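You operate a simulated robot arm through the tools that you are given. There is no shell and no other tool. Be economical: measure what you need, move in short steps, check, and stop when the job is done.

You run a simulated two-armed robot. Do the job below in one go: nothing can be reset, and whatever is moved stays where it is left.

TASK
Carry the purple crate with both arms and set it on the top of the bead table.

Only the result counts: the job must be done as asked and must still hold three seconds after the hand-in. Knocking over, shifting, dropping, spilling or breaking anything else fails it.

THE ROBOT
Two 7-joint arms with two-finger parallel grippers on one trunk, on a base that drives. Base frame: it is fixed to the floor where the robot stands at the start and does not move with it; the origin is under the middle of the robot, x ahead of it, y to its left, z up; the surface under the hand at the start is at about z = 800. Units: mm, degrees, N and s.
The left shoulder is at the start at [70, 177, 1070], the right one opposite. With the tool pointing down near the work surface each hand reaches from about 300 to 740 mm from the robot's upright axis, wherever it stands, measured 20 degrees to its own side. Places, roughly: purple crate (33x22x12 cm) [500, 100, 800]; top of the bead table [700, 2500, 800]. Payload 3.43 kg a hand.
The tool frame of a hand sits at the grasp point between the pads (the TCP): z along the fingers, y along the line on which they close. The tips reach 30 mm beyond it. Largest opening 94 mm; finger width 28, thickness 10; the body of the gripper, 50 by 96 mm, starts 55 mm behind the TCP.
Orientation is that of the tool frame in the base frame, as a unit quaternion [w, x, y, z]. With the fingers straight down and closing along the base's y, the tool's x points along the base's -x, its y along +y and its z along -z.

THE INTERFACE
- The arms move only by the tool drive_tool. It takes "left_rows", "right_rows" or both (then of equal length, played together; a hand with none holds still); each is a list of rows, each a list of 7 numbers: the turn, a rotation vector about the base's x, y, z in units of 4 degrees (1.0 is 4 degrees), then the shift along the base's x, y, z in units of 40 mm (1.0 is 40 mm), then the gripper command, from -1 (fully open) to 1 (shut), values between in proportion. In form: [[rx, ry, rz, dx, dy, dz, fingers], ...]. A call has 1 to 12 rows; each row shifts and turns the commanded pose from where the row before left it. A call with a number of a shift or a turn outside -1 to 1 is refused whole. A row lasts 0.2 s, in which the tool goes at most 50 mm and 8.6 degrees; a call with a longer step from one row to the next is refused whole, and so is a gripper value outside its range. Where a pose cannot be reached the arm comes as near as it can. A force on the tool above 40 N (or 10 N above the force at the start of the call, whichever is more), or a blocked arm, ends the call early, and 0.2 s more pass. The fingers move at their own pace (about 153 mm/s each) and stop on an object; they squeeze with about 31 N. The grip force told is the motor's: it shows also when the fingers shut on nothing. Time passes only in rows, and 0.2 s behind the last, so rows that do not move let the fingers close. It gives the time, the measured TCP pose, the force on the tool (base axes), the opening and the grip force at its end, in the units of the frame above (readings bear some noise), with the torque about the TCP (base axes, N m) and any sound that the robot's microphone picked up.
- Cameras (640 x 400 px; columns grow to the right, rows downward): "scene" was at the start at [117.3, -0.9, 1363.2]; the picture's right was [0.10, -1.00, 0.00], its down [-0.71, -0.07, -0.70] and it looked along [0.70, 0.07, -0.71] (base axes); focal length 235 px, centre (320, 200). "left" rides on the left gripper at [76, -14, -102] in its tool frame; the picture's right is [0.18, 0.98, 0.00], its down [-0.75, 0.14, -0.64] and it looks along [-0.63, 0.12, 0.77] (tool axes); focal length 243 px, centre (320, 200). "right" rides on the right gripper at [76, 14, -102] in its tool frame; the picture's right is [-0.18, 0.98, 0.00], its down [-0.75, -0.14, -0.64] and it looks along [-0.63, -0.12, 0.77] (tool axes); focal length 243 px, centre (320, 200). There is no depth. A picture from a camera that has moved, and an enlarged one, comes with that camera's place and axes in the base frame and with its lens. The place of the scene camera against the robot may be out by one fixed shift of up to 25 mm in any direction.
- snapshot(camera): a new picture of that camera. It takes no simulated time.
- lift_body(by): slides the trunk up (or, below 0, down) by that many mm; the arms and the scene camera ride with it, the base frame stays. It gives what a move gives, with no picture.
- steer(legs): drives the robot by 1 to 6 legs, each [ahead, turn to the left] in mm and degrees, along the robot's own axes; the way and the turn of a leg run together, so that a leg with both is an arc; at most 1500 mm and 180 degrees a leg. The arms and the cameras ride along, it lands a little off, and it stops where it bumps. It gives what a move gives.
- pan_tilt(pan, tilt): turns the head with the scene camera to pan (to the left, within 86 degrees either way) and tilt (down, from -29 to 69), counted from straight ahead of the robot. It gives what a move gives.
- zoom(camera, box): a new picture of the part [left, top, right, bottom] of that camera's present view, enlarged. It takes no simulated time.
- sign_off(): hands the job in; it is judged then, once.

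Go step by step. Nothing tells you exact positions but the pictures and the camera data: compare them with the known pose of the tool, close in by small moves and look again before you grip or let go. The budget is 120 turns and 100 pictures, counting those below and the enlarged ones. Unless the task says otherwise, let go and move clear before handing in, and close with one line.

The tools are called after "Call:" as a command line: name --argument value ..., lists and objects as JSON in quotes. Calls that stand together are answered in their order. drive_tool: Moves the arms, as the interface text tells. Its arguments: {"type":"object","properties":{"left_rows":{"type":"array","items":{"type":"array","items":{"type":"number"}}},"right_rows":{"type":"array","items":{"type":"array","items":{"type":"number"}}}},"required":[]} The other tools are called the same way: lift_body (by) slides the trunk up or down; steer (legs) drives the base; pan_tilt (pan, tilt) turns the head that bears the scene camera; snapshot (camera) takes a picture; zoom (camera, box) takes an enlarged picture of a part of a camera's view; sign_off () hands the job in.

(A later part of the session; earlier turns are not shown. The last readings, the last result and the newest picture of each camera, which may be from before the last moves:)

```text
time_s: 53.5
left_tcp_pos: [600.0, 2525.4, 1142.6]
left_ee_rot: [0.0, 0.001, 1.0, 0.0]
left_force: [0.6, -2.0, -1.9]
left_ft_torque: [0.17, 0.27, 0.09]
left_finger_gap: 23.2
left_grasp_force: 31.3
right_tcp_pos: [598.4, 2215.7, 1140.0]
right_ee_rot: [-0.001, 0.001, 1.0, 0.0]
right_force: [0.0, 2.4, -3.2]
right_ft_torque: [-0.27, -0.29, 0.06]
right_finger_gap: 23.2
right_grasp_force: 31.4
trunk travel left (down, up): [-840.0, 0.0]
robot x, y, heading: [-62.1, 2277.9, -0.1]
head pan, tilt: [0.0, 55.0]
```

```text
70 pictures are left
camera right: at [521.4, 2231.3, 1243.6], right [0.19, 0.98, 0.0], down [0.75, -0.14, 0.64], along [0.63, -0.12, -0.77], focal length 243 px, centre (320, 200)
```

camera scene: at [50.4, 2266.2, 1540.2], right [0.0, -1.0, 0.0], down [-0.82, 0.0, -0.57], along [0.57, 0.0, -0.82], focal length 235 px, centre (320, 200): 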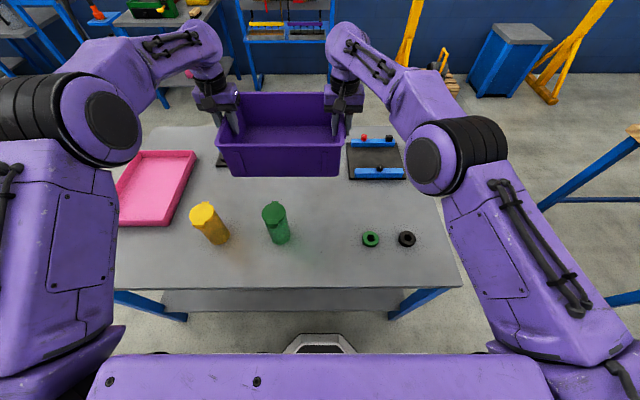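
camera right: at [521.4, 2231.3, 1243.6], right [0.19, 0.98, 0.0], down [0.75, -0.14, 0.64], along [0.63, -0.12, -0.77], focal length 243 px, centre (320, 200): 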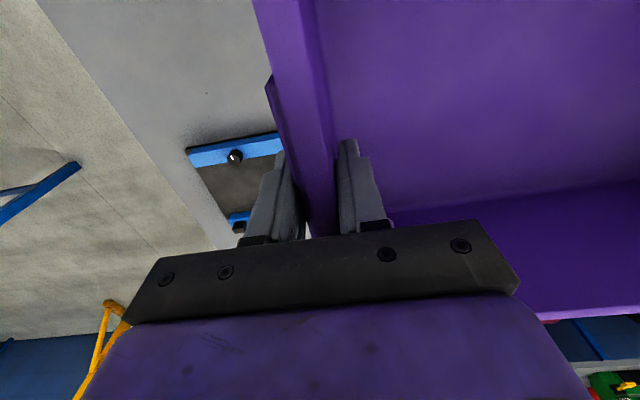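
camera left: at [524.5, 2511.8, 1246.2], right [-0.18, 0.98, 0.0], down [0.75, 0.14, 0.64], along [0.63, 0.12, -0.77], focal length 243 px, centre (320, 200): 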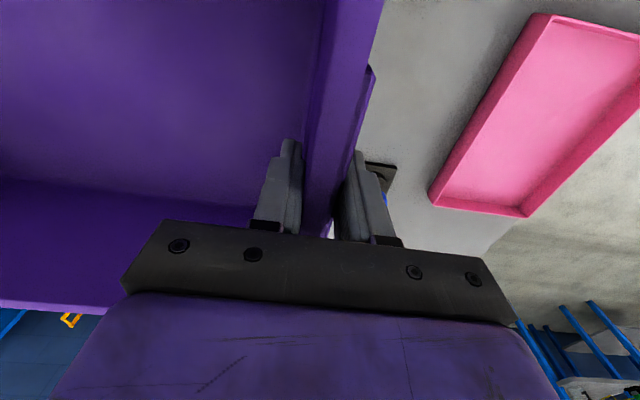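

The crate is over the free patch with its near rim at about x=493, the cups ending near 465, and the jig and stamp outside its footprint. I'll go 12 mm further, then lower the trunk 150 mm and look.

Call:
drive_tool --left_rows '[[0, 0, 0, 0.15, 0, 0, 1], [0, 0, 0, 0.15, 0, 0, 1], [0, 0, 0, 0, 0, 0, 1], [0, 0, 0, 0, 0, 0, 1]]' --right_rows '[[0, 0, 0, 0.15, 0, 0, 1], [0, 0, 0, 0.15, 0, 0, 1], [0, 0, 0, 0, 0, 0, 1], [0, 0, 0, 0, 0, 0, 1]]'

Call:
lift_body --by -90

Call:
snapshot --camera "scene"

```text
time_s: 54.5
left_tcp_pos: [612.2, 2526.2, 1143.5]
left_ee_rot: [-0.001, 0.002, 1.0, 0.0]
left_force: [-5.4, -10.3, -2.8]
left_ft_torque: [0.44, 0.78, -0.76]
left_finger_gap: 23.5
left_grasp_force: 30.8
right_tcp_pos: [604.5, 2217.2, 1140.4]
right_ee_rot: [0.0, 0.001, 1.0, 0.0]
right_force: [4.7, 11.1, -1.8]
right_ft_torque: [-0.3, -0.75, -0.77]
right_finger_gap: 23.4
right_grasp_force: 30.7
right hand out of reach, approached as far as the arm can: row 2
trunk travel left (down, up): [-840.0, 0.0]
robot x, y, heading: [-62.9, 2276.1, -0.2]
head pan, tilt: [0.0, 55.0]
```

```text
time_s: 55.7
left_tcp_pos: [613.1, 2526.8, 1054.4]
left_ee_rot: [-0.001, 0.002, 1.0, 0.0]
left_force: [-4.6, -17.3, -5.0]
left_ft_torque: [0.64, 0.27, -0.7]
left_finger_gap: 23.6
left_grasp_force: 30.5
right_tcp_pos: [603.7, 2217.1, 1050.0]
right_ee_rot: [-0.001, 0.0, 1.0, -0.001]
right_force: [4.3, 18.7, -0.6]
right_ft_torque: [-0.16, -0.3, -0.72]
right_finger_gap: 23.5
right_grasp_force: 31.2
trunk travel left (down, up): [-750.0, 90.0]
robot x, y, heading: [-57.5, 2277.0, 0.1]
head pan, tilt: [0.0, 55.0]
```

```text
69 pictures are left
camera scene: at [50.2, 2266.1, 1450.3], right [0.0, -1.0, 0.0], down [-0.82, 0.0, -0.57], along [0.57, 0.0, -0.82], focal length 235 px, centre (320, 200)
```

scene: 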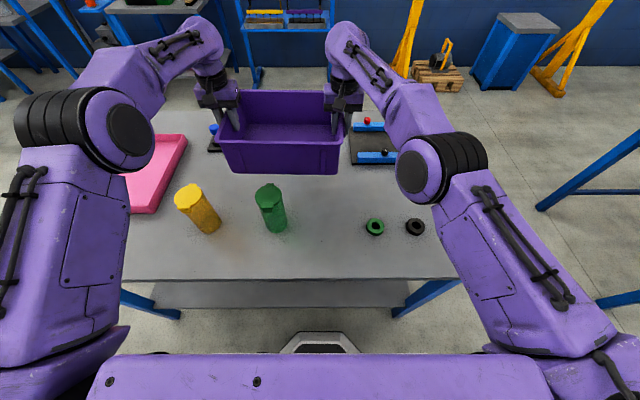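

The right arm is at its reach limit (x≈604), so the crate is twisted slightly. I'll bring both hands back to x≈598.

Call:
drive_tool --left_rows '[[0, 0, 0, -0.17, 0, 0, 1], [0, 0, 0, -0.17, 0, 0, 1], [0, 0, 0, 0, 0, 0, 1]]' --right_rows '[[0, 0, 0, -0.08, 0, 0, 1], [0, 0, 0, -0.08, 0, 0, 1], [0, 0, 0, 0, 0, 0, 1]]'

```text
time_s: 56.5
left_tcp_pos: [599.9, 2525.6, 1054.3]
left_ee_rot: [0.0, 0.002, 1.0, 0.0]
left_force: [3.0, -17.7, -5.7]
left_ft_torque: [0.81, -0.67, 0.38]
left_finger_gap: 23.3
left_grasp_force: 31.3
right_tcp_pos: [598.2, 2218.0, 1049.5]
right_ee_rot: [-0.002, 0.002, 1.0, 0.0]
right_force: [-1.8, 17.7, 0.5]
right_ft_torque: [0.11, 0.67, 0.31]
right_finger_gap: 23.0
right_grasp_force: 31.5
trunk travel left (down, up): [-750.0, 90.0]
robot x, y, heading: [-59.4, 2275.1, -0.1]
head pan, tilt: [0.0, 55.0]
```

The crate is level and aligned again. Before lowering, I need the left elbow's height over the yellow cup, so I'll look from a panned viewpoint to triangulate.

Call:
drive_tool --left_rows '[[0, 0, 0, 0, -0.015, -0.03, 1], [0, 0, 0, 0, 0, 0, 1]]' --right_rows '[[0, 0, 0, 0, 0.015, 0.02, 1], [0, 0, 0, 0, 0, 0, 1]]'

Call:
snapshot --camera "scene"

Call:
pan_tilt --pan 55 --tilt 45

Call:
snapshot --camera "scene"

Call:
pan_tilt --pan -45 --tilt 45

Call:
snapshot --camera "scene"

```text
time_s: 57.1
left_tcp_pos: [598.3, 2525.6, 1053.9]
left_ee_rot: [0.0, 0.0, 1.0, 0.0]
left_force: [3.0, -17.6, -1.7]
left_ft_torque: [0.17, -0.59, 0.45]
left_finger_gap: 23.2
left_grasp_force: 31.2
right_tcp_pos: [598.4, 2215.7, 1051.4]
right_ee_rot: [-0.001, 0.001, 1.0, -0.001]
right_force: [-3.2, 17.3, -3.1]
right_ft_torque: [-0.61, 0.58, 0.44]
right_finger_gap: 23.5
right_grasp_force: 30.5
trunk travel left (down, up): [-750.0, 90.0]
robot x, y, heading: [-61.5, 2274.5, 0.1]
head pan, tilt: [0.0, 55.0]
```

```text
68 pictures are left
camera scene: at [50.6, 2266.1, 1450.2], right [0.0, -1.0, 0.0], down [-0.82, 0.0, -0.57], along [0.57, 0.0, -0.82], focal length 235 px, centre (320, 200)
```

scene: 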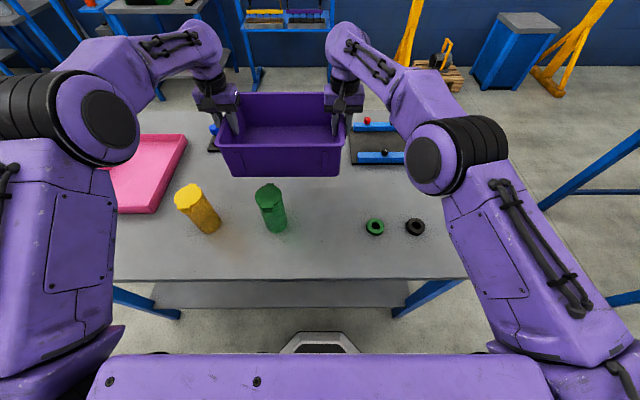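

```text
time_s: 58.3
left_tcp_pos: [597.9, 2525.5, 1053.3]
left_ee_rot: [-0.001, 0.002, 1.0, 0.0]
left_force: [2.8, -17.0, -0.7]
left_ft_torque: [0.11, -0.54, 0.51]
left_finger_gap: 23.1
left_grasp_force: 31.2
right_tcp_pos: [597.9, 2216.7, 1052.2]
right_ee_rot: [0.0, 0.001, 1.0, 0.0]
right_force: [-3.8, 15.4, -3.9]
right_ft_torque: [-0.67, 0.48, 0.49]
right_finger_gap: 23.5
right_grasp_force: 31.1
trunk travel left (down, up): [-750.0, 90.0]
robot x, y, heading: [-59.6, 2276.1, -0.3]
head pan, tilt: [55.0, 45.0]
```

```text
67 pictures are left
camera scene: at [25.0, 2332.7, 1463.6], right [0.82, -0.58, 0.0], down [-0.41, -0.58, -0.71], along [0.41, 0.58, -0.71], focal length 235 px, centre (320, 200)
```

scene: 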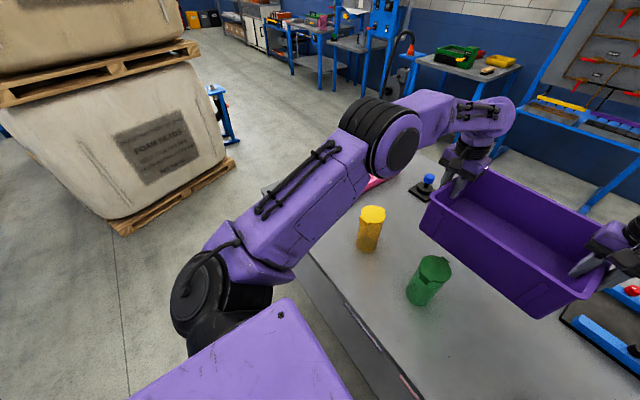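

```text
time_s: 60.1
left_tcp_pos: [598.8, 2525.5, 1052.6]
left_ee_rot: [-0.001, 0.002, 1.0, 0.0]
left_force: [2.5, -16.3, -1.6]
left_ft_torque: [0.16, 0.25, 0.49]
left_finger_gap: 23.1
left_grasp_force: 30.8
right_tcp_pos: [597.6, 2215.1, 1051.7]
right_ee_rot: [-0.001, 0.001, 1.0, 0.001]
right_force: [-2.3, 15.9, -4.0]
right_ft_torque: [-0.59, -0.22, 0.44]
right_finger_gap: 23.2
right_grasp_force: 31.2
trunk travel left (down, up): [-750.0, 90.0]
robot x, y, heading: [-57.1, 2271.3, -0.3]
head pan, tilt: [-45.0, 45.0]
```

```text
66 pictures are left
camera scene: at [35.7, 2208.7, 1463.7], right [-0.71, -0.71, 0.0], down [-0.5, 0.5, -0.71], along [0.5, -0.5, -0.71], focal length 235 px, centre (320, 200)
```

scene: 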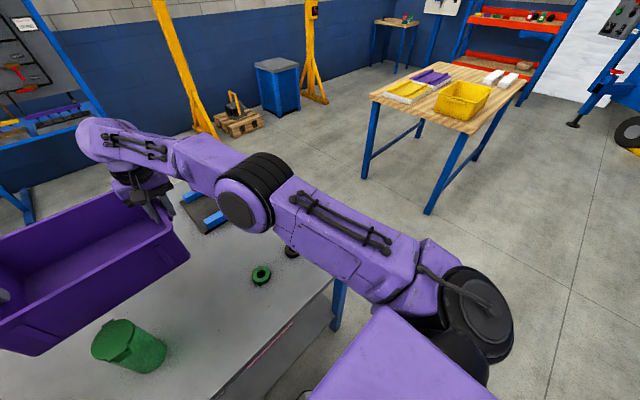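

Triangulation puts the left elbow at about z=1312 and x≈240, well above the cups even after lowering. I'll lower the trunk 125 mm and look.

Call:
lift_body --by -125

Call:
pan_tilt --pan 0 --tilt 45

Call:
snapshot --camera "scene"

Call:
zoom --camera "scene" --box '[150, 100, 420, 260]'

```text
time_s: 61.6
left_tcp_pos: [599.3, 2525.5, 928.3]
left_ee_rot: [-0.002, 0.002, 1.0, 0.0]
left_force: [-0.1, -16.7, -6.1]
left_ft_torque: [0.83, 0.74, -0.02]
left_finger_gap: 23.5
left_grasp_force: 30.6
right_tcp_pos: [598.1, 2216.8, 927.3]
right_ee_rot: [0.0, 0.0, 1.0, 0.0]
right_force: [0.9, 17.2, 1.5]
right_ft_torque: [0.06, -0.86, -0.05]
right_finger_gap: 23.5
right_grasp_force: 30.9
trunk travel left (down, up): [-625.0, 215.0]
robot x, y, heading: [-62.8, 2276.7, -0.3]
head pan, tilt: [-45.0, 45.0]
```

```text
time_s: 62.8
left_tcp_pos: [598.4, 2524.7, 927.9]
left_ee_rot: [-0.001, 0.002, 1.0, 0.001]
left_force: [-0.4, -17.7, -7.0]
left_ft_torque: [1.03, 0.52, -0.05]
left_finger_gap: 23.2
left_grasp_force: 30.8
right_tcp_pos: [598.2, 2216.1, 926.6]
right_ee_rot: [-0.001, 0.001, 1.0, 0.001]
right_force: [0.2, 16.4, 1.3]
right_ft_torque: [0.24, -0.6, -0.1]
right_finger_gap: 23.2
right_grasp_force: 31.5
trunk travel left (down, up): [-625.0, 215.0]
robot x, y, heading: [-59.0, 2273.7, -0.2]
head pan, tilt: [0.0, 45.0]
```

```text
65 pictures are left
camera scene: at [59.4, 2265.9, 1338.6], right [0.0, -1.0, 0.0], down [-0.71, 0.0, -0.71], along [0.71, 0.0, -0.71], focal length 235 px, centre (320, 200)
```

scene: 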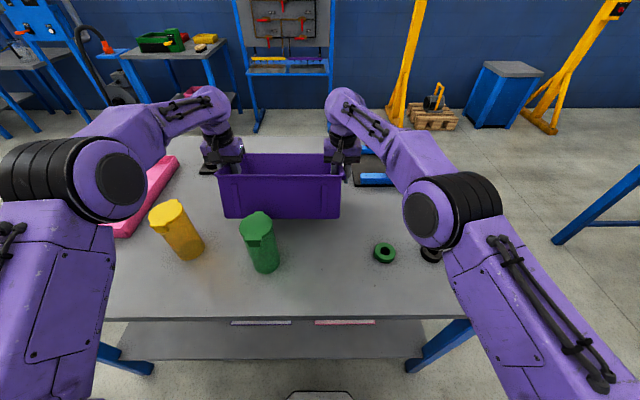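

```text
2.37 times, centred on (285, 180) of scene
camera zoom: at [59.4, 2265.9, 1338.6], right [0.0, -1.0, 0.0], down [-0.71, 0.0, -0.71], along [0.71, 0.0, -0.71], focal length 557 px, centre (403, 247)
```

zoom: 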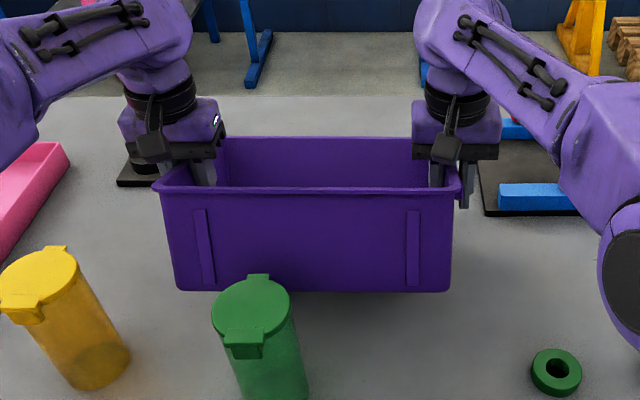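

Clear all around, with roughly 35 mm to go. I'll lower 24 mm by trunk, then creep down with the arms until the load comes off.

Call:
lift_body --by -24

Call:
drive_tool --left_rows '[[0, 0, 0, 0, 0, -0.05, 1], [0, 0, 0, 0, 0, -0.05, 1], [0, 0, 0, 0, 0, -0.05, 1], [0, 0, 0, 0, 0, 0, 1]]' --right_rows '[[0, 0, 0, 0, 0, -0.05, 1], [0, 0, 0, 0, 0, -0.05, 1], [0, 0, 0, 0, 0, -0.05, 1], [0, 0, 0, 0, 0, 0, 1]]'

Call:
zoom --camera "scene" --box '[150, 100, 420, 260]'

```text
time_s: 63.5
left_tcp_pos: [598.2, 2525.4, 905.3]
left_ee_rot: [0.001, 0.002, 1.0, 0.001]
left_force: [-0.8, -15.7, -6.9]
left_ft_torque: [1.02, 0.09, -0.04]
left_finger_gap: 23.7
left_grasp_force: 31.2
right_tcp_pos: [596.8, 2216.8, 902.7]
right_ee_rot: [0.0, 0.001, 1.0, 0.0]
right_force: [-0.6, 16.2, 1.5]
right_ft_torque: [0.25, -0.25, -0.08]
right_finger_gap: 23.5
right_grasp_force: 31.0
trunk travel left (down, up): [-601.0, 239.0]
robot x, y, heading: [-60.4, 2275.2, -0.4]
head pan, tilt: [0.0, 45.0]
```

```text
time_s: 64.5
left_tcp_pos: [597.5, 2525.6, 899.9]
left_ee_rot: [0.001, 0.001, 1.0, 0.0]
left_force: [-0.4, -12.0, 0.2]
left_ft_torque: [0.24, -1.05, -0.08]
left_finger_gap: 23.2
left_grasp_force: 31.6
right_tcp_pos: [596.3, 2218.2, 899.1]
right_ee_rot: [0.002, 0.001, 1.0, -0.001]
right_force: [5.2, 13.7, 10.3]
right_ft_torque: [-0.28, -0.72, -0.05]
right_finger_gap: 23.3
right_grasp_force: 31.1
trunk travel left (down, up): [-601.0, 239.0]
robot x, y, heading: [-61.9, 2272.8, -0.3]
head pan, tilt: [0.0, 45.0]
```

```text
2.37 times, centred on (285, 180) of scene
camera zoom: at [57.7, 2266.5, 1315.0], right [0.0, -1.0, 0.0], down [-0.71, 0.0, -0.71], along [0.71, 0.0, -0.71], focal length 557 px, centre (403, 247)
```

zoom: 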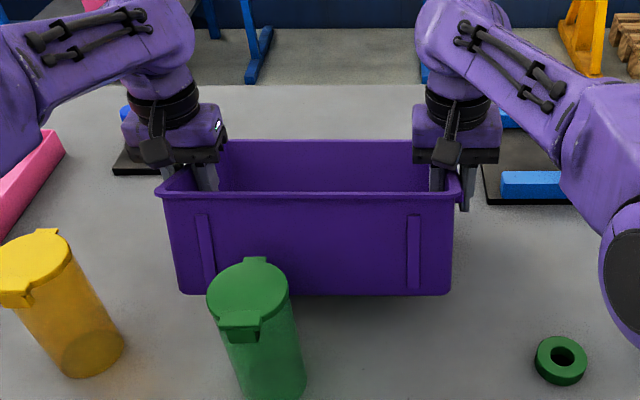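

The right side has touched down (upward force on that hand). I'll lower the left by 2–3 mm.

Call:
drive_tool --left_rows '[[0, 0, 0, 0, 0, -0.04, 1], [0, 0, 0, 0, 0, -0.03, 1], [0, 0, 0, 0, 0, 0, 1], [0, 0, 0, 0, 0, 0, 1]]' --right_rows '[[0, 0, 0, 0, 0, 0, 1], [0, 0, 0, 0, 0, 0, 1], [0, 0, 0, 0, 0, 0, 1], [0, 0, 0, 0, 0, 0, 1]]'

```text
time_s: 65.5
left_tcp_pos: [596.0, 2526.0, 898.4]
left_ee_rot: [0.002, 0.001, 1.0, 0.0]
left_force: [-2.2, -9.5, 14.7]
left_ft_torque: [0.12, -0.83, -0.32]
left_finger_gap: 23.6
left_grasp_force: 31.1
right_tcp_pos: [594.2, 2216.4, 897.8]
right_ee_rot: [0.0, 0.001, 1.0, 0.0]
right_force: [3.5, 14.9, 1.2]
right_ft_torque: [-0.4, -0.95, -0.37]
right_finger_gap: 23.3
right_grasp_force: 31.0
trunk travel left (down, up): [-601.0, 239.0]
robot x, y, heading: [-59.2, 2274.2, -0.4]
head pan, tilt: [0.0, 45.0]
```

Call:
drive_tool --left_rows '[[0, 0, 0, 0, 0, -0.02, 1], [0, 0, 0, 0, 0, 0, 1]]' --right_rows '[[0, 0, 0, 0, 0, -0.05, 1], [0, 0, 0, 0, 0, 0, 1]]'

Call:
zoom --camera "scene" --box '[200, 140, 360, 240]'

```text
time_s: 66.1
left_tcp_pos: [596.0, 2524.6, 896.0]
left_ee_rot: [0.002, 0.001, 1.0, 0.0]
left_force: [1.2, -7.9, 13.5]
left_ft_torque: [0.07, -0.83, -0.16]
left_finger_gap: 23.1
left_grasp_force: 31.0
right_tcp_pos: [592.6, 2215.2, 898.0]
right_ee_rot: [0.001, 0.001, 1.0, 0.0]
right_force: [-2.3, 10.3, 8.3]
right_ft_torque: [-0.34, -0.98, -0.15]
right_finger_gap: 23.2
right_grasp_force: 30.9
trunk travel left (down, up): [-601.0, 239.0]
robot x, y, heading: [-60.3, 2273.5, 0.1]
head pan, tilt: [0.0, 45.0]
```

```text
4.00 times, centred on (280, 190) of scene
camera zoom: at [54.1, 2265.9, 1315.3], right [0.0, -1.0, 0.0], down [-0.7, 0.0, -0.71], along [0.71, 0.0, -0.7], focal length 940 px, centre (480, 240)
```

zoom: 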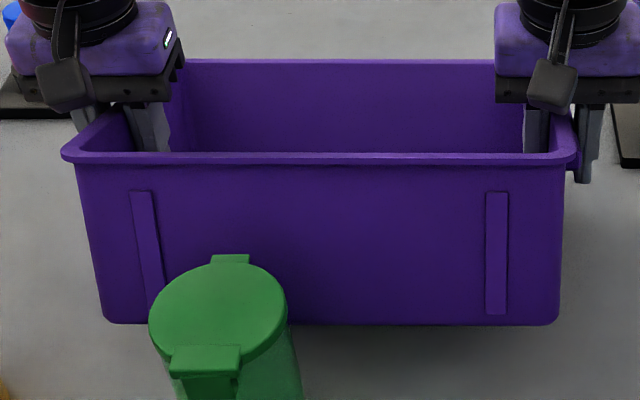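

Torque suggests the crate's far edge touched first (slight pitch in the grip). I'll lower a few mm more so that it settles flat.

Call:
drive_tool --left_rows '[[0, 0, 0, 0, 0, -0.03, 1], [0, 0, 0, 0, 0, -0.03, 1], [0, 0, 0, 0, 0, 0, 1], [0, 0, 0, 0, 0, 0, 1]]' --right_rows '[[0, 0, 0, 0, 0, -0.04, 1], [0, 0, 0, 0, 0, -0.04, 1], [0, 0, 0, 0, 0, 0, 1], [0, 0, 0, 0, 0, 0, 1]]'

Call:
zoom --camera "scene" --box '[200, 140, 360, 240]'

Call:
snapshot --camera "right"

Call:
snapshot --camera "left"

```text
time_s: 67.1
left_tcp_pos: [595.5, 2526.0, 896.6]
left_ee_rot: [0.003, 0.002, 1.0, -0.001]
left_force: [-2.1, -13.4, 11.1]
left_ft_torque: [0.29, -0.93, -0.01]
left_finger_gap: 23.0
left_grasp_force: 31.7
right_tcp_pos: [592.7, 2216.0, 896.4]
right_ee_rot: [0.002, 0.001, 1.0, 0.0]
right_force: [-5.2, 14.5, 15.8]
right_ft_torque: [-0.44, -0.82, -0.03]
right_finger_gap: 23.2
right_grasp_force: 31.4
trunk travel left (down, up): [-601.0, 239.0]
robot x, y, heading: [-57.8, 2278.0, -0.3]
head pan, tilt: [0.0, 45.0]
```

```text
4.00 times, centred on (280, 190) of scene
camera zoom: at [52.3, 2265.7, 1315.5], right [0.0, -1.0, 0.0], down [-0.7, 0.0, -0.71], along [0.71, 0.0, -0.7], focal length 940 px, centre (480, 240)
```

zoom: 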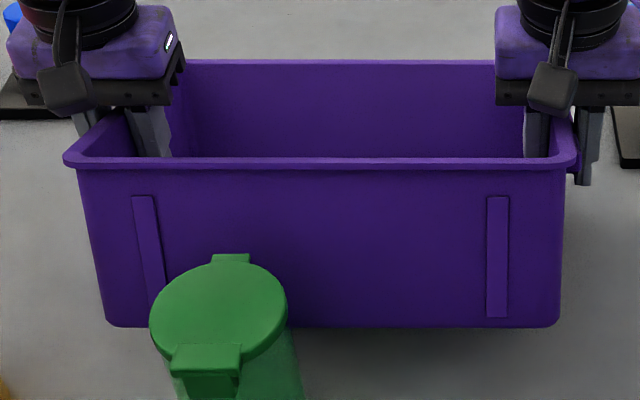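

```text
60 pictures are left
camera right: at [515.6, 2230.8, 998.0], right [0.19, 0.98, 0.0], down [0.75, -0.14, 0.65], along [0.64, -0.12, -0.76], focal length 243 px, centre (320, 200)
```

right: 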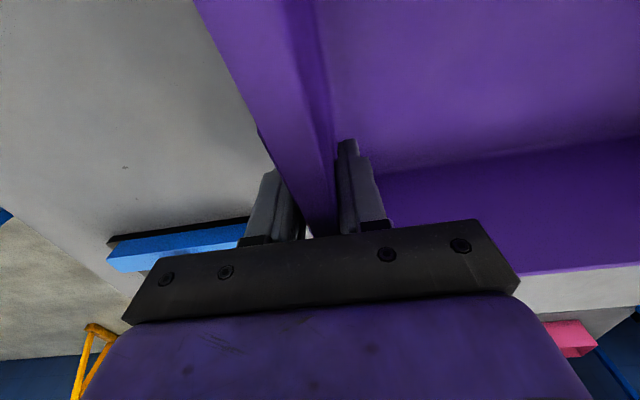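

```text
59 pictures are left
camera left: at [517.3, 2511.7, 998.0], right [-0.18, 0.98, 0.0], down [0.75, 0.14, 0.65], along [0.63, 0.12, -0.76], focal length 243 px, centre (320, 200)
```

left: 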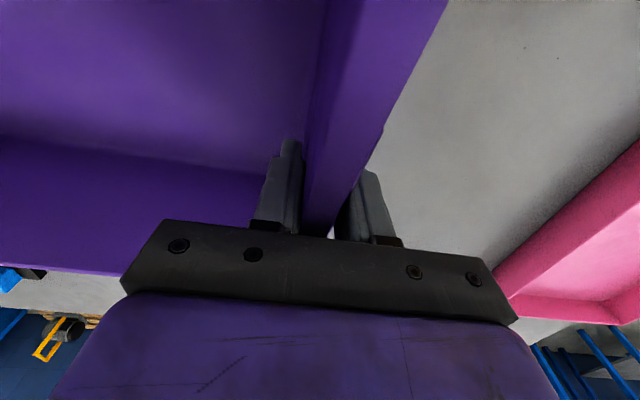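

The rim lines show the crate is pitched about 20° (near side up), and the green cup seems to have been nudged toward the robot as the crate came down. I'll look closely before doing anything more.

Call:
zoom --camera "scene" --box '[140, 180, 340, 305]'

Call:
pan_tilt --pan 60 --tilt 45

Call:
snapshot --camera "scene"

Call:
pan_tilt --pan -45 --tilt 45

Call:
snapshot --camera "scene"

```text
3.20 times, centred on (240, 242) of scene
camera zoom: at [52.3, 2265.7, 1315.5], right [0.0, -1.0, 0.0], down [-0.7, 0.0, -0.71], along [0.71, 0.0, -0.7], focal length 752 px, centre (576, 64)
```

zoom: 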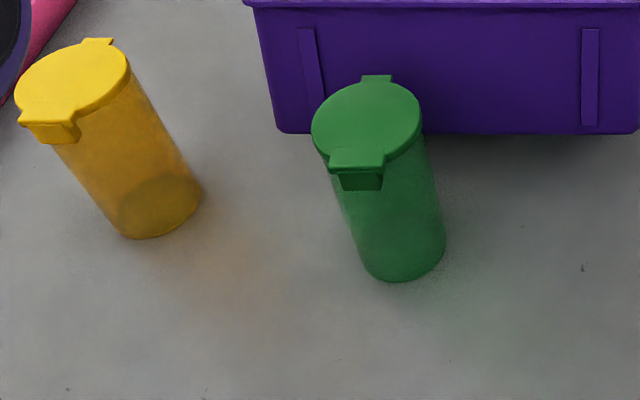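

```text
time_s: 68.4
left_tcp_pos: [593.5, 2526.2, 895.7]
left_ee_rot: [0.002, 0.001, 1.0, 0.0]
left_force: [-3.4, -17.8, 7.4]
left_ft_torque: [0.34, -0.93, -0.06]
left_finger_gap: 23.5
left_grasp_force: 30.9
right_tcp_pos: [592.2, 2216.0, 895.3]
right_ee_rot: [0.003, 0.001, 1.0, 0.0]
right_force: [-3.0, 18.3, 17.8]
right_ft_torque: [-0.43, -0.65, -0.08]
right_finger_gap: 23.4
right_grasp_force: 30.4
trunk travel left (down, up): [-601.0, 239.0]
robot x, y, heading: [-62.0, 2273.8, 0.2]
head pan, tilt: [60.0, 45.0]
```

```text
57 pictures are left
camera scene: at [11.8, 2336.1, 1315.3], right [0.87, -0.5, 0.0], down [-0.35, -0.61, -0.71], along [0.36, 0.61, -0.71], focal length 235 px, centre (320, 200)
```

scene: 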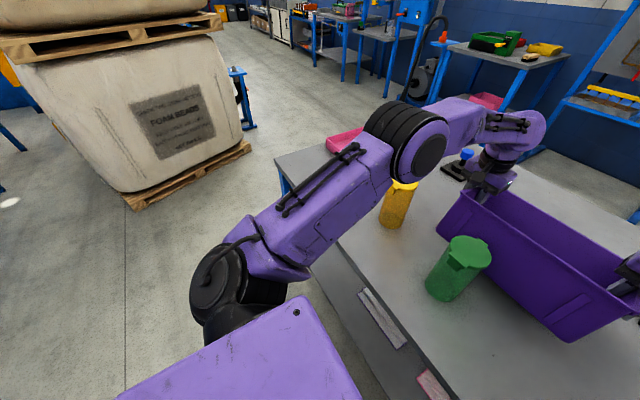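

```text
time_s: 70.2
left_tcp_pos: [593.6, 2525.4, 895.1]
left_ee_rot: [0.003, 0.002, 1.0, 0.0]
left_force: [-2.2, -21.4, 3.9]
left_ft_torque: [0.42, -0.86, -0.03]
left_finger_gap: 23.4
left_grasp_force: 31.1
right_tcp_pos: [591.5, 2216.4, 895.7]
right_ee_rot: [0.003, 0.001, 1.0, 0.001]
right_force: [-4.8, 20.0, 19.8]
right_ft_torque: [-0.43, -0.48, -0.11]
right_finger_gap: 23.2
right_grasp_force: 31.1
trunk travel left (down, up): [-601.0, 239.0]
robot x, y, heading: [-63.0, 2275.2, 0.1]
head pan, tilt: [-45.0, 45.0]
```

```text
56 pictures are left
camera scene: at [28.7, 2208.3, 1315.3], right [-0.71, -0.71, 0.0], down [-0.5, 0.5, -0.71], along [0.5, -0.5, -0.7], focal length 235 px, centre (320, 200)
```

scene: 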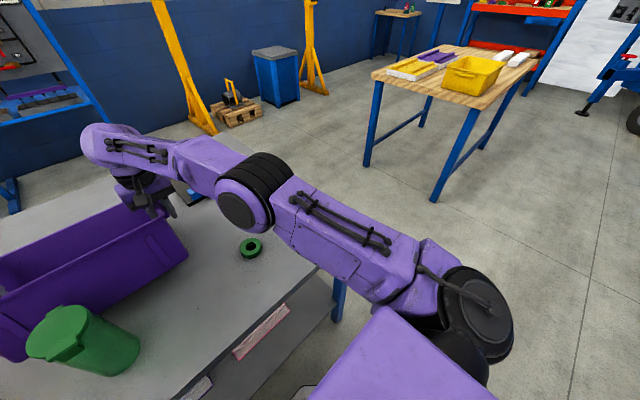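

The green cup is still upright but sits about 38 mm nearer the robot than before, and the crate is pitched in the grip. First I'll level the crate by tilting both hands back about the y axis, slightly raised.

Call:
drive_tool --left_rows '[[0, 0, 0, 0, 0, 0.15, 1], [0, 0, 0, 0, 0, 0.15, 1], [0, -0.4, 0, 0, 0, 0, 1], [0, -0.4, 0, 0, 0, 0, 1], [0, -0.4, 0, 0, 0, 0, 1], [0, -0.4, 0, 0, 0, 0, 1], [0, -0.4, 0, 0, 0, 0, 1], [0, -0.4, 0, 0, 0, 0, 1], [0, 0, 0, 0, 0, 0, 1]]' --right_rows '[[0, 0, 0, 0, 0, 0.15, 1], [0, 0, 0, 0, 0, 0.15, 1], [0, -0.4, 0, 0, 0, 0, 1], [0, -0.4, 0, 0, 0, 0, 1], [0, -0.4, 0, 0, 0, 0, 1], [0, -0.4, 0, 0, 0, 0, 1], [0, -0.4, 0, 0, 0, 0, 1], [0, -0.4, 0, 0, 0, 0, 1], [0, 0, 0, 0, 0, 0, 1]]'

Call:
pan_tilt --pan 0 --tilt 45

Call:
snapshot --camera "scene"

Call:
snapshot --camera "right"

```text
time_s: 72.2
left_tcp_pos: [598.5, 2524.7, 904.4]
left_ee_rot: [0.083, 0.001, 0.997, 0.001]
left_force: [0.3, -15.1, -2.1]
left_ft_torque: [0.21, -0.02, -0.04]
left_finger_gap: 23.6
left_grasp_force: 31.2
right_tcp_pos: [597.8, 2216.9, 902.9]
right_ee_rot: [0.083, 0.0, 0.997, 0.0]
right_force: [1.3, 15.8, -3.7]
right_ft_torque: [-0.29, -0.01, -0.13]
right_finger_gap: 23.1
right_grasp_force: 31.3
trunk travel left (down, up): [-601.0, 239.0]
robot x, y, heading: [-58.8, 2274.2, -0.1]
head pan, tilt: [-45.0, 45.0]
```

```text
time_s: 73.3
left_tcp_pos: [598.9, 2525.3, 904.3]
left_ee_rot: [0.083, 0.002, 0.997, 0.001]
left_force: [-0.5, -12.5, -2.3]
left_ft_torque: [0.14, -0.46, -0.1]
left_finger_gap: 23.3
left_grasp_force: 31.2
right_tcp_pos: [597.9, 2216.6, 903.4]
right_ee_rot: [0.083, 0.0, 0.997, 0.0]
right_force: [1.1, 12.3, -3.4]
right_ft_torque: [-0.32, 0.39, -0.15]
right_finger_gap: 23.2
right_grasp_force: 30.7
trunk travel left (down, up): [-601.0, 239.0]
robot x, y, heading: [-58.3, 2272.7, -0.2]
head pan, tilt: [0.0, 45.0]
```

```text
55 pictures are left
camera scene: at [59.4, 2266.0, 1314.6], right [0.0, -1.0, 0.0], down [-0.71, 0.0, -0.71], along [0.71, 0.0, -0.71], focal length 235 px, centre (320, 200)
```

scene: 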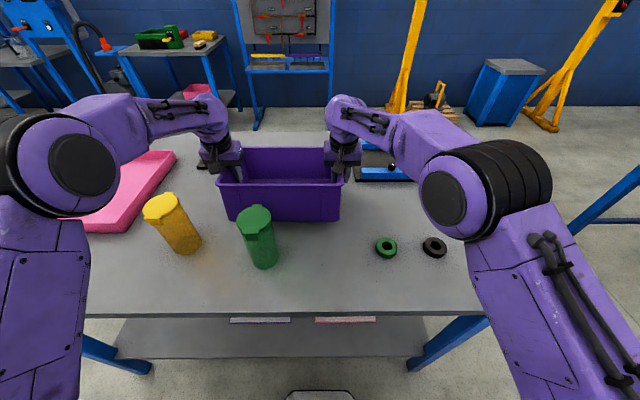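

```text
54 pictures are left
camera right: at [504.9, 2230.8, 992.0], right [0.18, 0.98, 0.03], down [0.64, -0.14, 0.76], along [0.75, -0.12, -0.65], focal length 243 px, centre (320, 200)
```

right: 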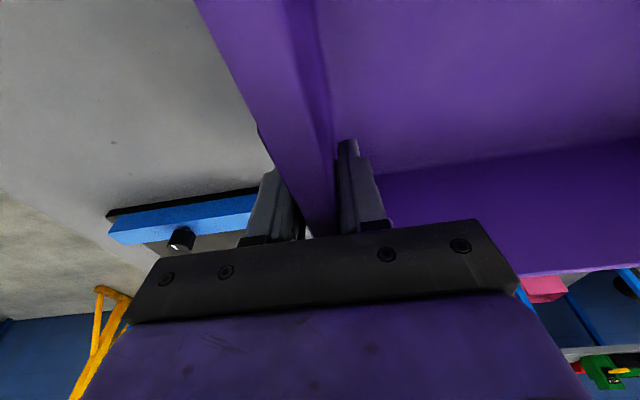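

Call:
zoom --camera "scene" --box '[140, 135, 380, 285]'

```text
2.67 times, centred on (260, 210) of scene
camera zoom: at [59.4, 2266.0, 1314.6], right [0.0, -1.0, 0.0], down [-0.71, 0.0, -0.71], along [0.71, 0.0, -0.71], focal length 627 px, centre (480, 173)
```

zoom: 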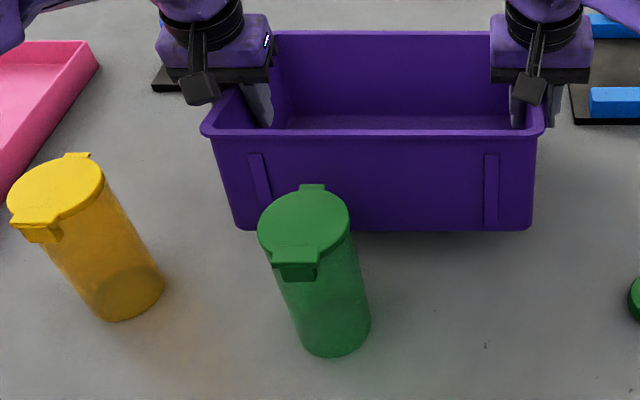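

Rotation works; roughly 8° of pitch remain. I'll tilt on by 8°, then check.

Call:
drive_tool --left_rows '[[0, -0.4, 0, 0, 0, 0, 1], [0, -0.4, 0, 0, 0, 0, 1], [0, -0.4, 0, 0, 0, 0, 1], [0, -0.4, 0, 0, 0, 0, 1], [0, -0.4, 0, 0, 0, 0, 1], [0, 0, 0, 0, 0, 0, 1]]' --right_rows '[[0, -0.4, 0, 0, 0, 0, 1], [0, -0.4, 0, 0, 0, 0, 1], [0, -0.4, 0, 0, 0, 0, 1], [0, -0.4, 0, 0, 0, 0, 1], [0, -0.4, 0, 0, 0, 0, 1], [0, 0, 0, 0, 0, 0, 1]]'

Call:
zoom --camera "scene" --box '[140, 135, 380, 285]'

Call:
snapshot --camera "right"

```text
time_s: 74.7
left_tcp_pos: [598.4, 2525.2, 902.6]
left_ee_rot: [0.152, 0.002, 0.988, 0.001]
left_force: [-1.1, -13.5, -2.6]
left_ft_torque: [0.36, 0.22, 0.11]
left_finger_gap: 23.2
left_grasp_force: 30.6
right_tcp_pos: [598.0, 2215.8, 903.3]
right_ee_rot: [0.153, 0.001, 0.988, 0.001]
right_force: [0.0, 13.1, -2.6]
right_ft_torque: [-0.11, -0.26, -0.13]
right_finger_gap: 23.4
right_grasp_force: 30.8
trunk travel left (down, up): [-601.0, 239.0]
robot x, y, heading: [-59.5, 2273.9, -0.1]
head pan, tilt: [0.0, 45.0]
```

```text
2.67 times, centred on (260, 210) of scene
camera zoom: at [59.6, 2266.1, 1314.6], right [0.0, -1.0, 0.0], down [-0.71, 0.0, -0.71], along [0.71, 0.0, -0.71], focal length 627 px, centre (480, 173)
```

zoom: 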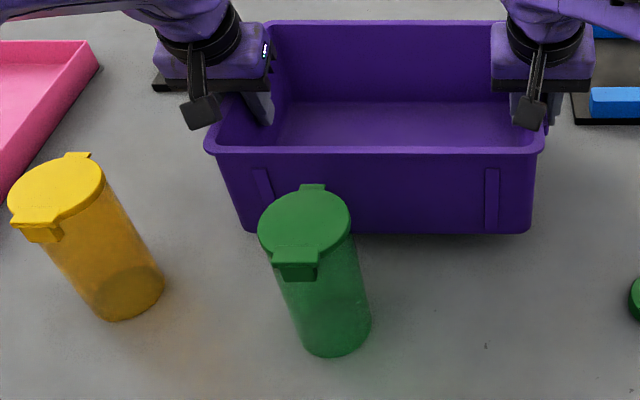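

```text
51 pictures are left
camera right: at [493.9, 2230.7, 977.9], right [0.18, 0.98, 0.06], down [0.52, -0.14, 0.84], along [0.83, -0.12, -0.54], focal length 243 px, centre (320, 200)
```

right: 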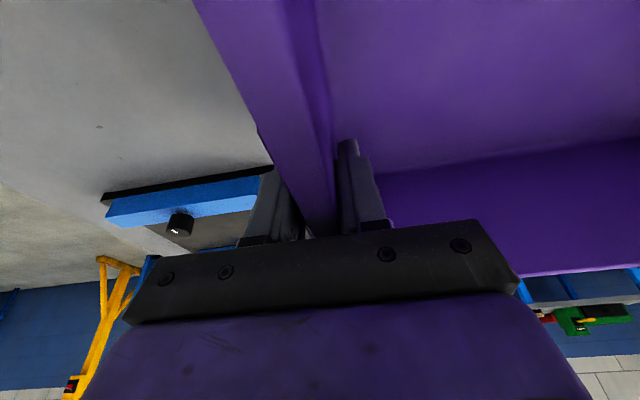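

The crate now reads level. Creeping down again.

Call:
drive_tool --left_rows '[[0, 0, 0, 0, 0, -0.06, 1], [0, 0, 0, 0, 0, -0.06, 1], [0, 0, 0, 0, 0, -0.04, 1], [0, 0, 0, 0, 0, 0, 1], [0, 0, 0, 0, 0, 0, 1]]' --right_rows '[[0, 0, 0, 0, 0, -0.06, 1], [0, 0, 0, 0, 0, -0.06, 1], [0, 0, 0, 0, 0, -0.04, 1], [0, 0, 0, 0, 0, 0, 1], [0, 0, 0, 0, 0, 0, 1]]'

```text
time_s: 75.9
left_tcp_pos: [597.8, 2524.5, 897.2]
left_ee_rot: [0.153, 0.002, 0.988, -0.001]
left_force: [-0.4, -19.0, -4.0]
left_ft_torque: [0.71, 0.06, 0.26]
left_finger_gap: 23.3
left_grasp_force: 31.5
right_tcp_pos: [596.7, 2214.9, 896.5]
right_ee_rot: [0.152, 0.0, 0.988, 0.001]
right_force: [-0.3, 18.4, -1.6]
right_ft_torque: [-0.24, -0.02, -0.14]
right_finger_gap: 23.3
right_grasp_force: 30.8
trunk travel left (down, up): [-601.0, 239.0]
robot x, y, heading: [-58.0, 2279.2, -0.1]
head pan, tilt: [0.0, 45.0]
```

Call:
drive_tool --left_rows '[[0, 0, 0, 0, 0, -0.05, 1], [0, 0, 0, 0, 0, -0.05, 1], [0, 0, 0, 0, 0, 0, 1], [0, 0, 0, 0, 0, 0, 1]]' --right_rows '[[0, 0, 0, 0, 0, -0.05, 1], [0, 0, 0, 0, 0, -0.05, 1], [0, 0, 0, 0, 0, 0, 1], [0, 0, 0, 0, 0, 0, 1]]'

```text
time_s: 76.9
left_tcp_pos: [597.4, 2525.0, 893.3]
left_ee_rot: [0.152, 0.002, 0.988, 0.001]
left_force: [-1.0, -24.4, -2.4]
left_ft_torque: [0.51, 0.17, 0.1]
left_finger_gap: 23.4
left_grasp_force: 31.3
right_tcp_pos: [596.5, 2215.8, 892.3]
right_ee_rot: [0.152, 0.0, 0.988, 0.0]
right_force: [1.2, 24.7, -2.6]
right_ft_torque: [-0.5, -0.19, -0.36]
right_finger_gap: 23.2
right_grasp_force: 30.9
trunk travel left (down, up): [-601.0, 239.0]
robot x, y, heading: [-60.5, 2274.8, -0.2]
head pan, tilt: [0.0, 45.0]
```

Call:
drive_tool --left_rows '[[0, 0, 0, 0, -0.02, -0.04, 1], [0, 0, 0, 0, 0, -0.04, 1], [0, 0, 0, 0, 0, 0, 1], [0, 0, 0, 0, 0, 0, 1]]' --right_rows '[[0, 0, 0, 0, 0.02, -0.04, 1], [0, 0, 0, 0, 0, -0.04, 1], [0, 0, 0, 0, 0, 0, 1], [0, 0, 0, 0, 0, 0, 1]]'

Call:
zoom --camera "scene" --box '[140, 135, 380, 285]'

```text
time_s: 77.9
left_tcp_pos: [598.6, 2525.6, 889.2]
left_ee_rot: [0.153, 0.002, 0.988, 0.0]
left_force: [-2.8, -19.5, -2.4]
left_ft_torque: [0.19, 0.04, -0.28]
left_finger_gap: 23.2
left_grasp_force: 31.0
right_tcp_pos: [597.5, 2215.8, 889.8]
right_ee_rot: [0.152, 0.0, 0.988, 0.0]
right_force: [2.1, 19.4, -3.7]
right_ft_torque: [-0.52, -0.08, -0.54]
right_finger_gap: 23.3
right_grasp_force: 31.6
trunk travel left (down, up): [-601.0, 239.0]
robot x, y, heading: [-60.7, 2275.0, -0.0]
head pan, tilt: [0.0, 45.0]
```

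```text
2.67 times, centred on (260, 210) of scene
camera zoom: at [59.4, 2266.1, 1314.6], right [0.0, -1.0, 0.0], down [-0.71, 0.0, -0.71], along [0.71, 0.0, -0.71], focal length 627 px, centre (480, 173)
```

zoom: 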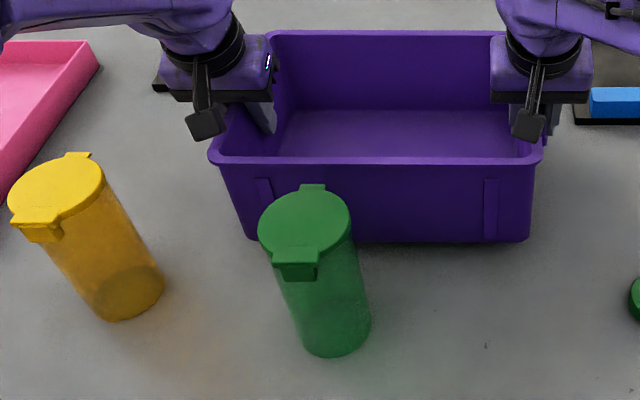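

Call:
drive_tool --left_rows '[[0, 0, 0, 0, 0, -0.05, 1], [0, 0, 0, 0, 0, -0.05, 1], [0, 0, 0, 0, 0, 0, 1], [0, 0, 0, 0, 0, 0, 1]]' --right_rows '[[0, 0, 0, 0, 0, -0.05, 1], [0, 0, 0, 0, 0, -0.05, 1], [0, 0, 0, 0, 0, 0, 1], [0, 0, 0, 0, 0, 0, 1]]'

```text
time_s: 78.9
left_tcp_pos: [599.8, 2524.2, 886.4]
left_ee_rot: [0.152, 0.001, 0.988, 0.001]
left_force: [-3.0, -10.9, -2.4]
left_ft_torque: [0.04, -0.16, -0.34]
left_finger_gap: 23.2
left_grasp_force: 31.2
right_tcp_pos: [597.0, 2215.6, 886.3]
right_ee_rot: [0.151, 0.001, 0.988, -0.001]
right_force: [3.0, 10.8, -3.2]
right_ft_torque: [-0.16, 0.14, -0.49]
right_finger_gap: 23.4
right_grasp_force: 30.9
trunk travel left (down, up): [-601.0, 239.0]
robot x, y, heading: [-58.1, 2272.8, 0.1]
head pan, tilt: [0.0, 45.0]
```

Call:
drive_tool --left_rows '[[0, 0, 0, 0, 0, -0.05, 1], [0, 0, 0, 0, 0, -0.05, 1], [0, 0, 0, 0, 0, 0, 1], [0, 0, 0, 0, 0, 0, 1]]' --right_rows '[[0, 0, 0, 0, 0, -0.05, 1], [0, 0, 0, 0, 0, -0.05, 1], [0, 0, 0, 0, 0, 0, 1], [0, 0, 0, 0, 0, 0, 1]]'

Call:
zoom --camera "scene" --box '[200, 140, 360, 240]'

```text
time_s: 79.9
left_tcp_pos: [599.7, 2524.2, 882.0]
left_ee_rot: [0.152, 0.001, 0.988, 0.001]
left_force: [0.0, -2.8, -5.4]
left_ft_torque: [0.46, -0.35, 0.15]
left_finger_gap: 23.4
left_grasp_force: 30.7
right_tcp_pos: [598.5, 2216.5, 880.9]
right_ee_rot: [0.152, 0.001, 0.988, -0.001]
right_force: [-1.5, 3.6, -1.1]
right_ft_torque: [0.37, 0.28, 0.11]
right_finger_gap: 23.2
right_grasp_force: 30.8
trunk travel left (down, up): [-601.0, 239.0]
robot x, y, heading: [-60.5, 2273.1, -0.2]
head pan, tilt: [0.0, 45.0]
```

```text
4.00 times, centred on (280, 190) of scene
camera zoom: at [59.4, 2266.1, 1314.6], right [0.0, -1.0, 0.0], down [-0.71, 0.0, -0.71], along [0.71, 0.0, -0.71], focal length 940 px, centre (480, 240)
```

zoom: 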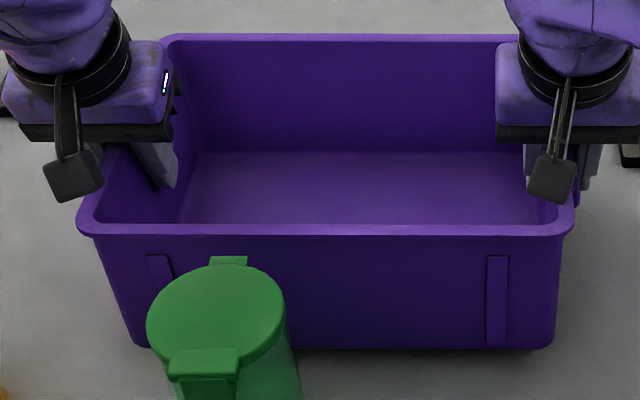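

Call:
drive_tool --left_rows '[[0, 0, 0, 0, 0, -0.05, 1], [0, 0, 0, 0, 0, -0.05, 1], [0, 0, 0, 0, 0, 0, 1], [0, 0, 0, 0, 0, 0, 1]]' --right_rows '[[0, 0, 0, 0, 0, -0.05, 1], [0, 0, 0, 0, 0, -0.05, 1], [0, 0, 0, 0, 0, 0, 1], [0, 0, 0, 0, 0, 0, 1]]'

Call:
snapshot --camera "right"

Call:
zoom --camera "scene" --box '[200, 140, 360, 240]'

```text
time_s: 80.9
left_tcp_pos: [599.6, 2526.1, 879.3]
left_ee_rot: [0.152, 0.002, 0.988, 0.0]
left_force: [-1.7, 0.6, -3.3]
left_ft_torque: [0.16, -0.02, -0.29]
left_finger_gap: 23.1
left_grasp_force: 31.2
right_tcp_pos: [597.0, 2215.6, 878.0]
right_ee_rot: [0.152, 0.001, 0.988, -0.001]
right_force: [1.4, -0.5, -2.0]
right_ft_torque: [0.14, -0.03, -0.24]
right_finger_gap: 22.9
right_grasp_force: 31.7
trunk travel left (down, up): [-601.0, 239.0]
robot x, y, heading: [-60.9, 2273.5, 0.1]
head pan, tilt: [0.0, 45.0]
```

```text
48 pictures are left
camera right: at [493.3, 2231.1, 952.1], right [0.18, 0.98, 0.06], down [0.52, -0.14, 0.84], along [0.83, -0.12, -0.54], focal length 243 px, centre (320, 200)
```

right: 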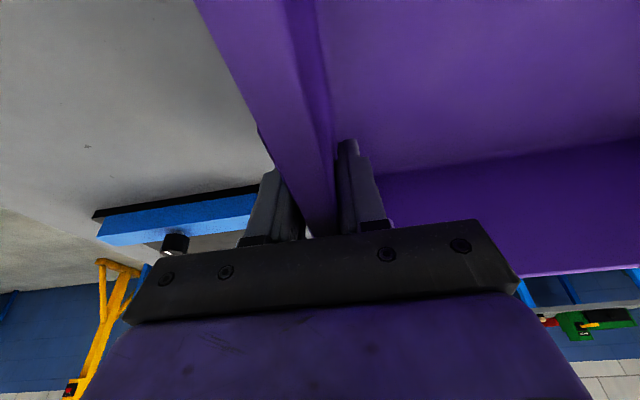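

```text
4.00 times, centred on (280, 190) of scene
camera zoom: at [59.4, 2266.1, 1314.6], right [0.0, -1.0, 0.0], down [-0.71, 0.0, -0.71], along [0.71, 0.0, -0.71], focal length 940 px, centre (480, 240)
```

zoom: 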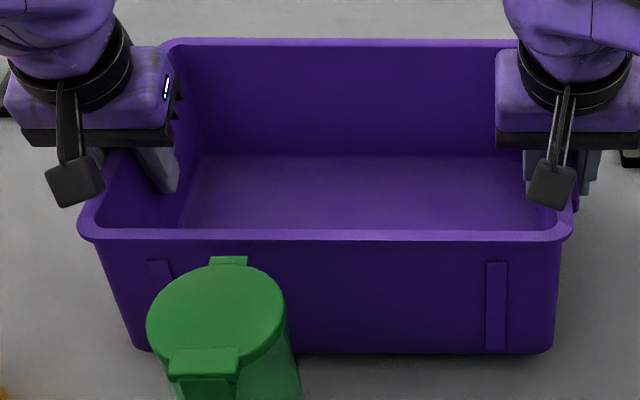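

The numbers now fit a table top of about z=780, a bit lower than assumed, so contact should come near TCP z=875. Creeping on.

Call:
drive_tool --left_rows '[[0, 0, 0, 0, 0, -0.05, 1], [0, 0, 0, 0, 0, -0.05, 1], [0, 0, 0, 0, 0, 0, 1], [0, 0, 0, 0, 0, 0, 1]]' --right_rows '[[0, 0, 0, 0, 0, -0.05, 1], [0, 0, 0, 0, 0, -0.05, 1], [0, 0, 0, 0, 0, 0, 1], [0, 0, 0, 0, 0, 0, 1]]'

```text
time_s: 81.9
left_tcp_pos: [599.6, 2524.1, 874.7]
left_ee_rot: [0.153, 0.001, 0.988, 0.001]
left_force: [1.5, 4.8, -4.4]
left_ft_torque: [0.2, 0.14, 0.04]
left_finger_gap: 23.3
left_grasp_force: 31.4
right_tcp_pos: [598.1, 2215.9, 873.2]
right_ee_rot: [0.152, 0.001, 0.988, 0.001]
right_force: [-0.3, -4.1, -0.6]
right_ft_torque: [0.24, -0.11, 0.0]
right_finger_gap: 23.6
right_grasp_force: 31.4
trunk travel left (down, up): [-601.0, 239.0]
robot x, y, heading: [-57.1, 2276.6, -0.2]
head pan, tilt: [0.0, 45.0]
```

Call:
drive_tool --left_rows '[[0, 0, 0, 0, 0, -0.05, 1], [0, 0, 0, 0, 0, -0.05, 1], [0, 0, 0, 0, 0, 0, 1], [0, 0, 0, 0, 0, 0, 1]]' --right_rows '[[0, 0, 0, 0, 0, -0.05, 1], [0, 0, 0, 0, 0, -0.05, 1], [0, 0, 0, 0, 0, 0, 1], [0, 0, 0, 0, 0, 0, 1]]'

Call:
zoom --camera "scene" --box '[200, 140, 360, 240]'

```text
time_s: 82.9
left_tcp_pos: [599.0, 2525.3, 871.2]
left_ee_rot: [0.152, 0.001, 0.988, 0.001]
left_force: [0.1, 8.9, -5.9]
left_ft_torque: [0.25, -0.07, -0.07]
left_finger_gap: 23.0
left_grasp_force: 31.4
right_tcp_pos: [596.8, 2215.9, 869.5]
right_ee_rot: [0.153, 0.001, 0.988, 0.0]
right_force: [0.0, -8.7, -0.1]
right_ft_torque: [0.54, 0.03, 0.01]
right_finger_gap: 23.1
right_grasp_force: 31.1
trunk travel left (down, up): [-601.0, 239.0]
robot x, y, heading: [-61.2, 2275.4, 0.1]
head pan, tilt: [0.0, 45.0]
```

```text
4.00 times, centred on (280, 190) of scene
camera zoom: at [59.4, 2266.1, 1314.6], right [0.0, -1.0, 0.0], down [-0.71, 0.0, -0.71], along [0.71, 0.0, -0.71], focal length 940 px, centre (480, 240)
```

zoom: 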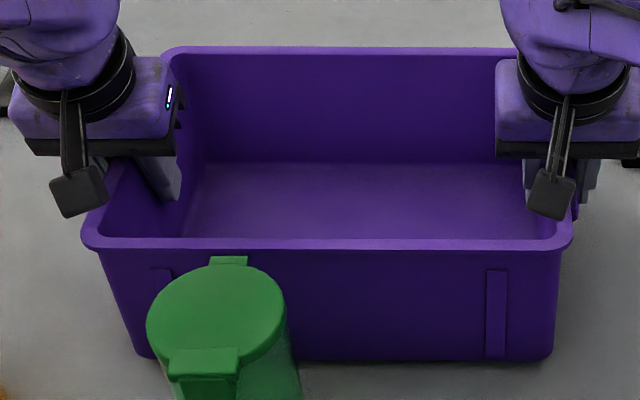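

Call:
drive_tool --left_rows '[[0, 0, 0, 0, 0, -0.05, 1], [0, 0, 0, 0, 0, -0.05, 1], [0, 0, 0, 0, 0, 0, 1], [0, 0, 0, 0, 0, 0, 1]]' --right_rows '[[0, 0, 0, 0, 0, -0.05, 1], [0, 0, 0, 0, 0, -0.05, 1], [0, 0, 0, 0, 0, 0, 1], [0, 0, 0, 0, 0, 0, 1]]'

Call:
snapshot --camera "left"

Call:
zoom --camera "scene" --box '[200, 140, 360, 240]'

```text
time_s: 83.9
left_tcp_pos: [597.3, 2525.2, 869.4]
left_ee_rot: [0.153, 0.002, 0.988, -0.001]
left_force: [2.1, 7.4, -4.3]
left_ft_torque: [0.14, -0.98, -0.03]
left_finger_gap: 23.3
left_grasp_force: 30.7
right_tcp_pos: [596.6, 2216.8, 868.0]
right_ee_rot: [0.154, 0.002, 0.988, -0.001]
right_force: [2.1, -9.7, 11.6]
right_ft_torque: [0.18, -0.62, 0.13]
right_finger_gap: 23.3
right_grasp_force: 31.1
trunk travel left (down, up): [-601.0, 239.0]
robot x, y, heading: [-59.6, 2275.0, -0.3]
head pan, tilt: [0.0, 45.0]
```

```text
45 pictures are left
camera left: at [494.1, 2511.5, 943.4], right [-0.17, 0.98, -0.05], down [0.52, 0.14, 0.84], along [0.83, 0.12, -0.54], focal length 243 px, centre (320, 200)
```

left: 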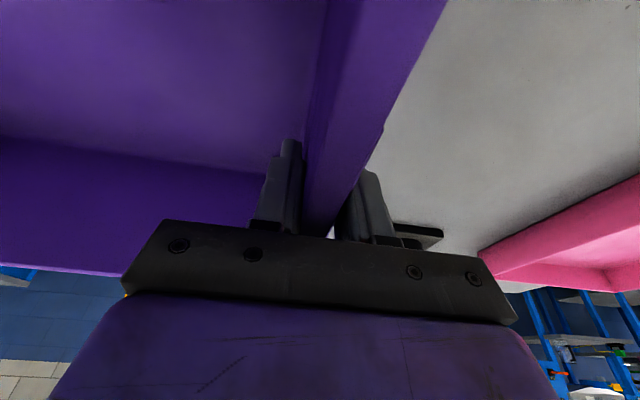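

```text
4.00 times, centred on (280, 190) of scene
camera zoom: at [57.6, 2265.7, 1314.9], right [0.0, -1.0, 0.0], down [-0.71, 0.0, -0.71], along [0.71, 0.0, -0.71], focal length 940 px, centre (480, 240)
```

zoom: 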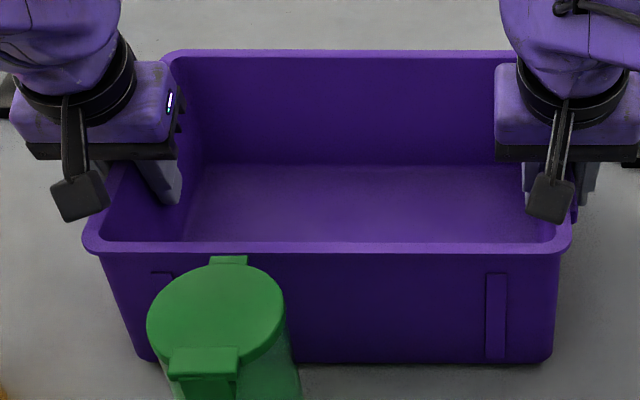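

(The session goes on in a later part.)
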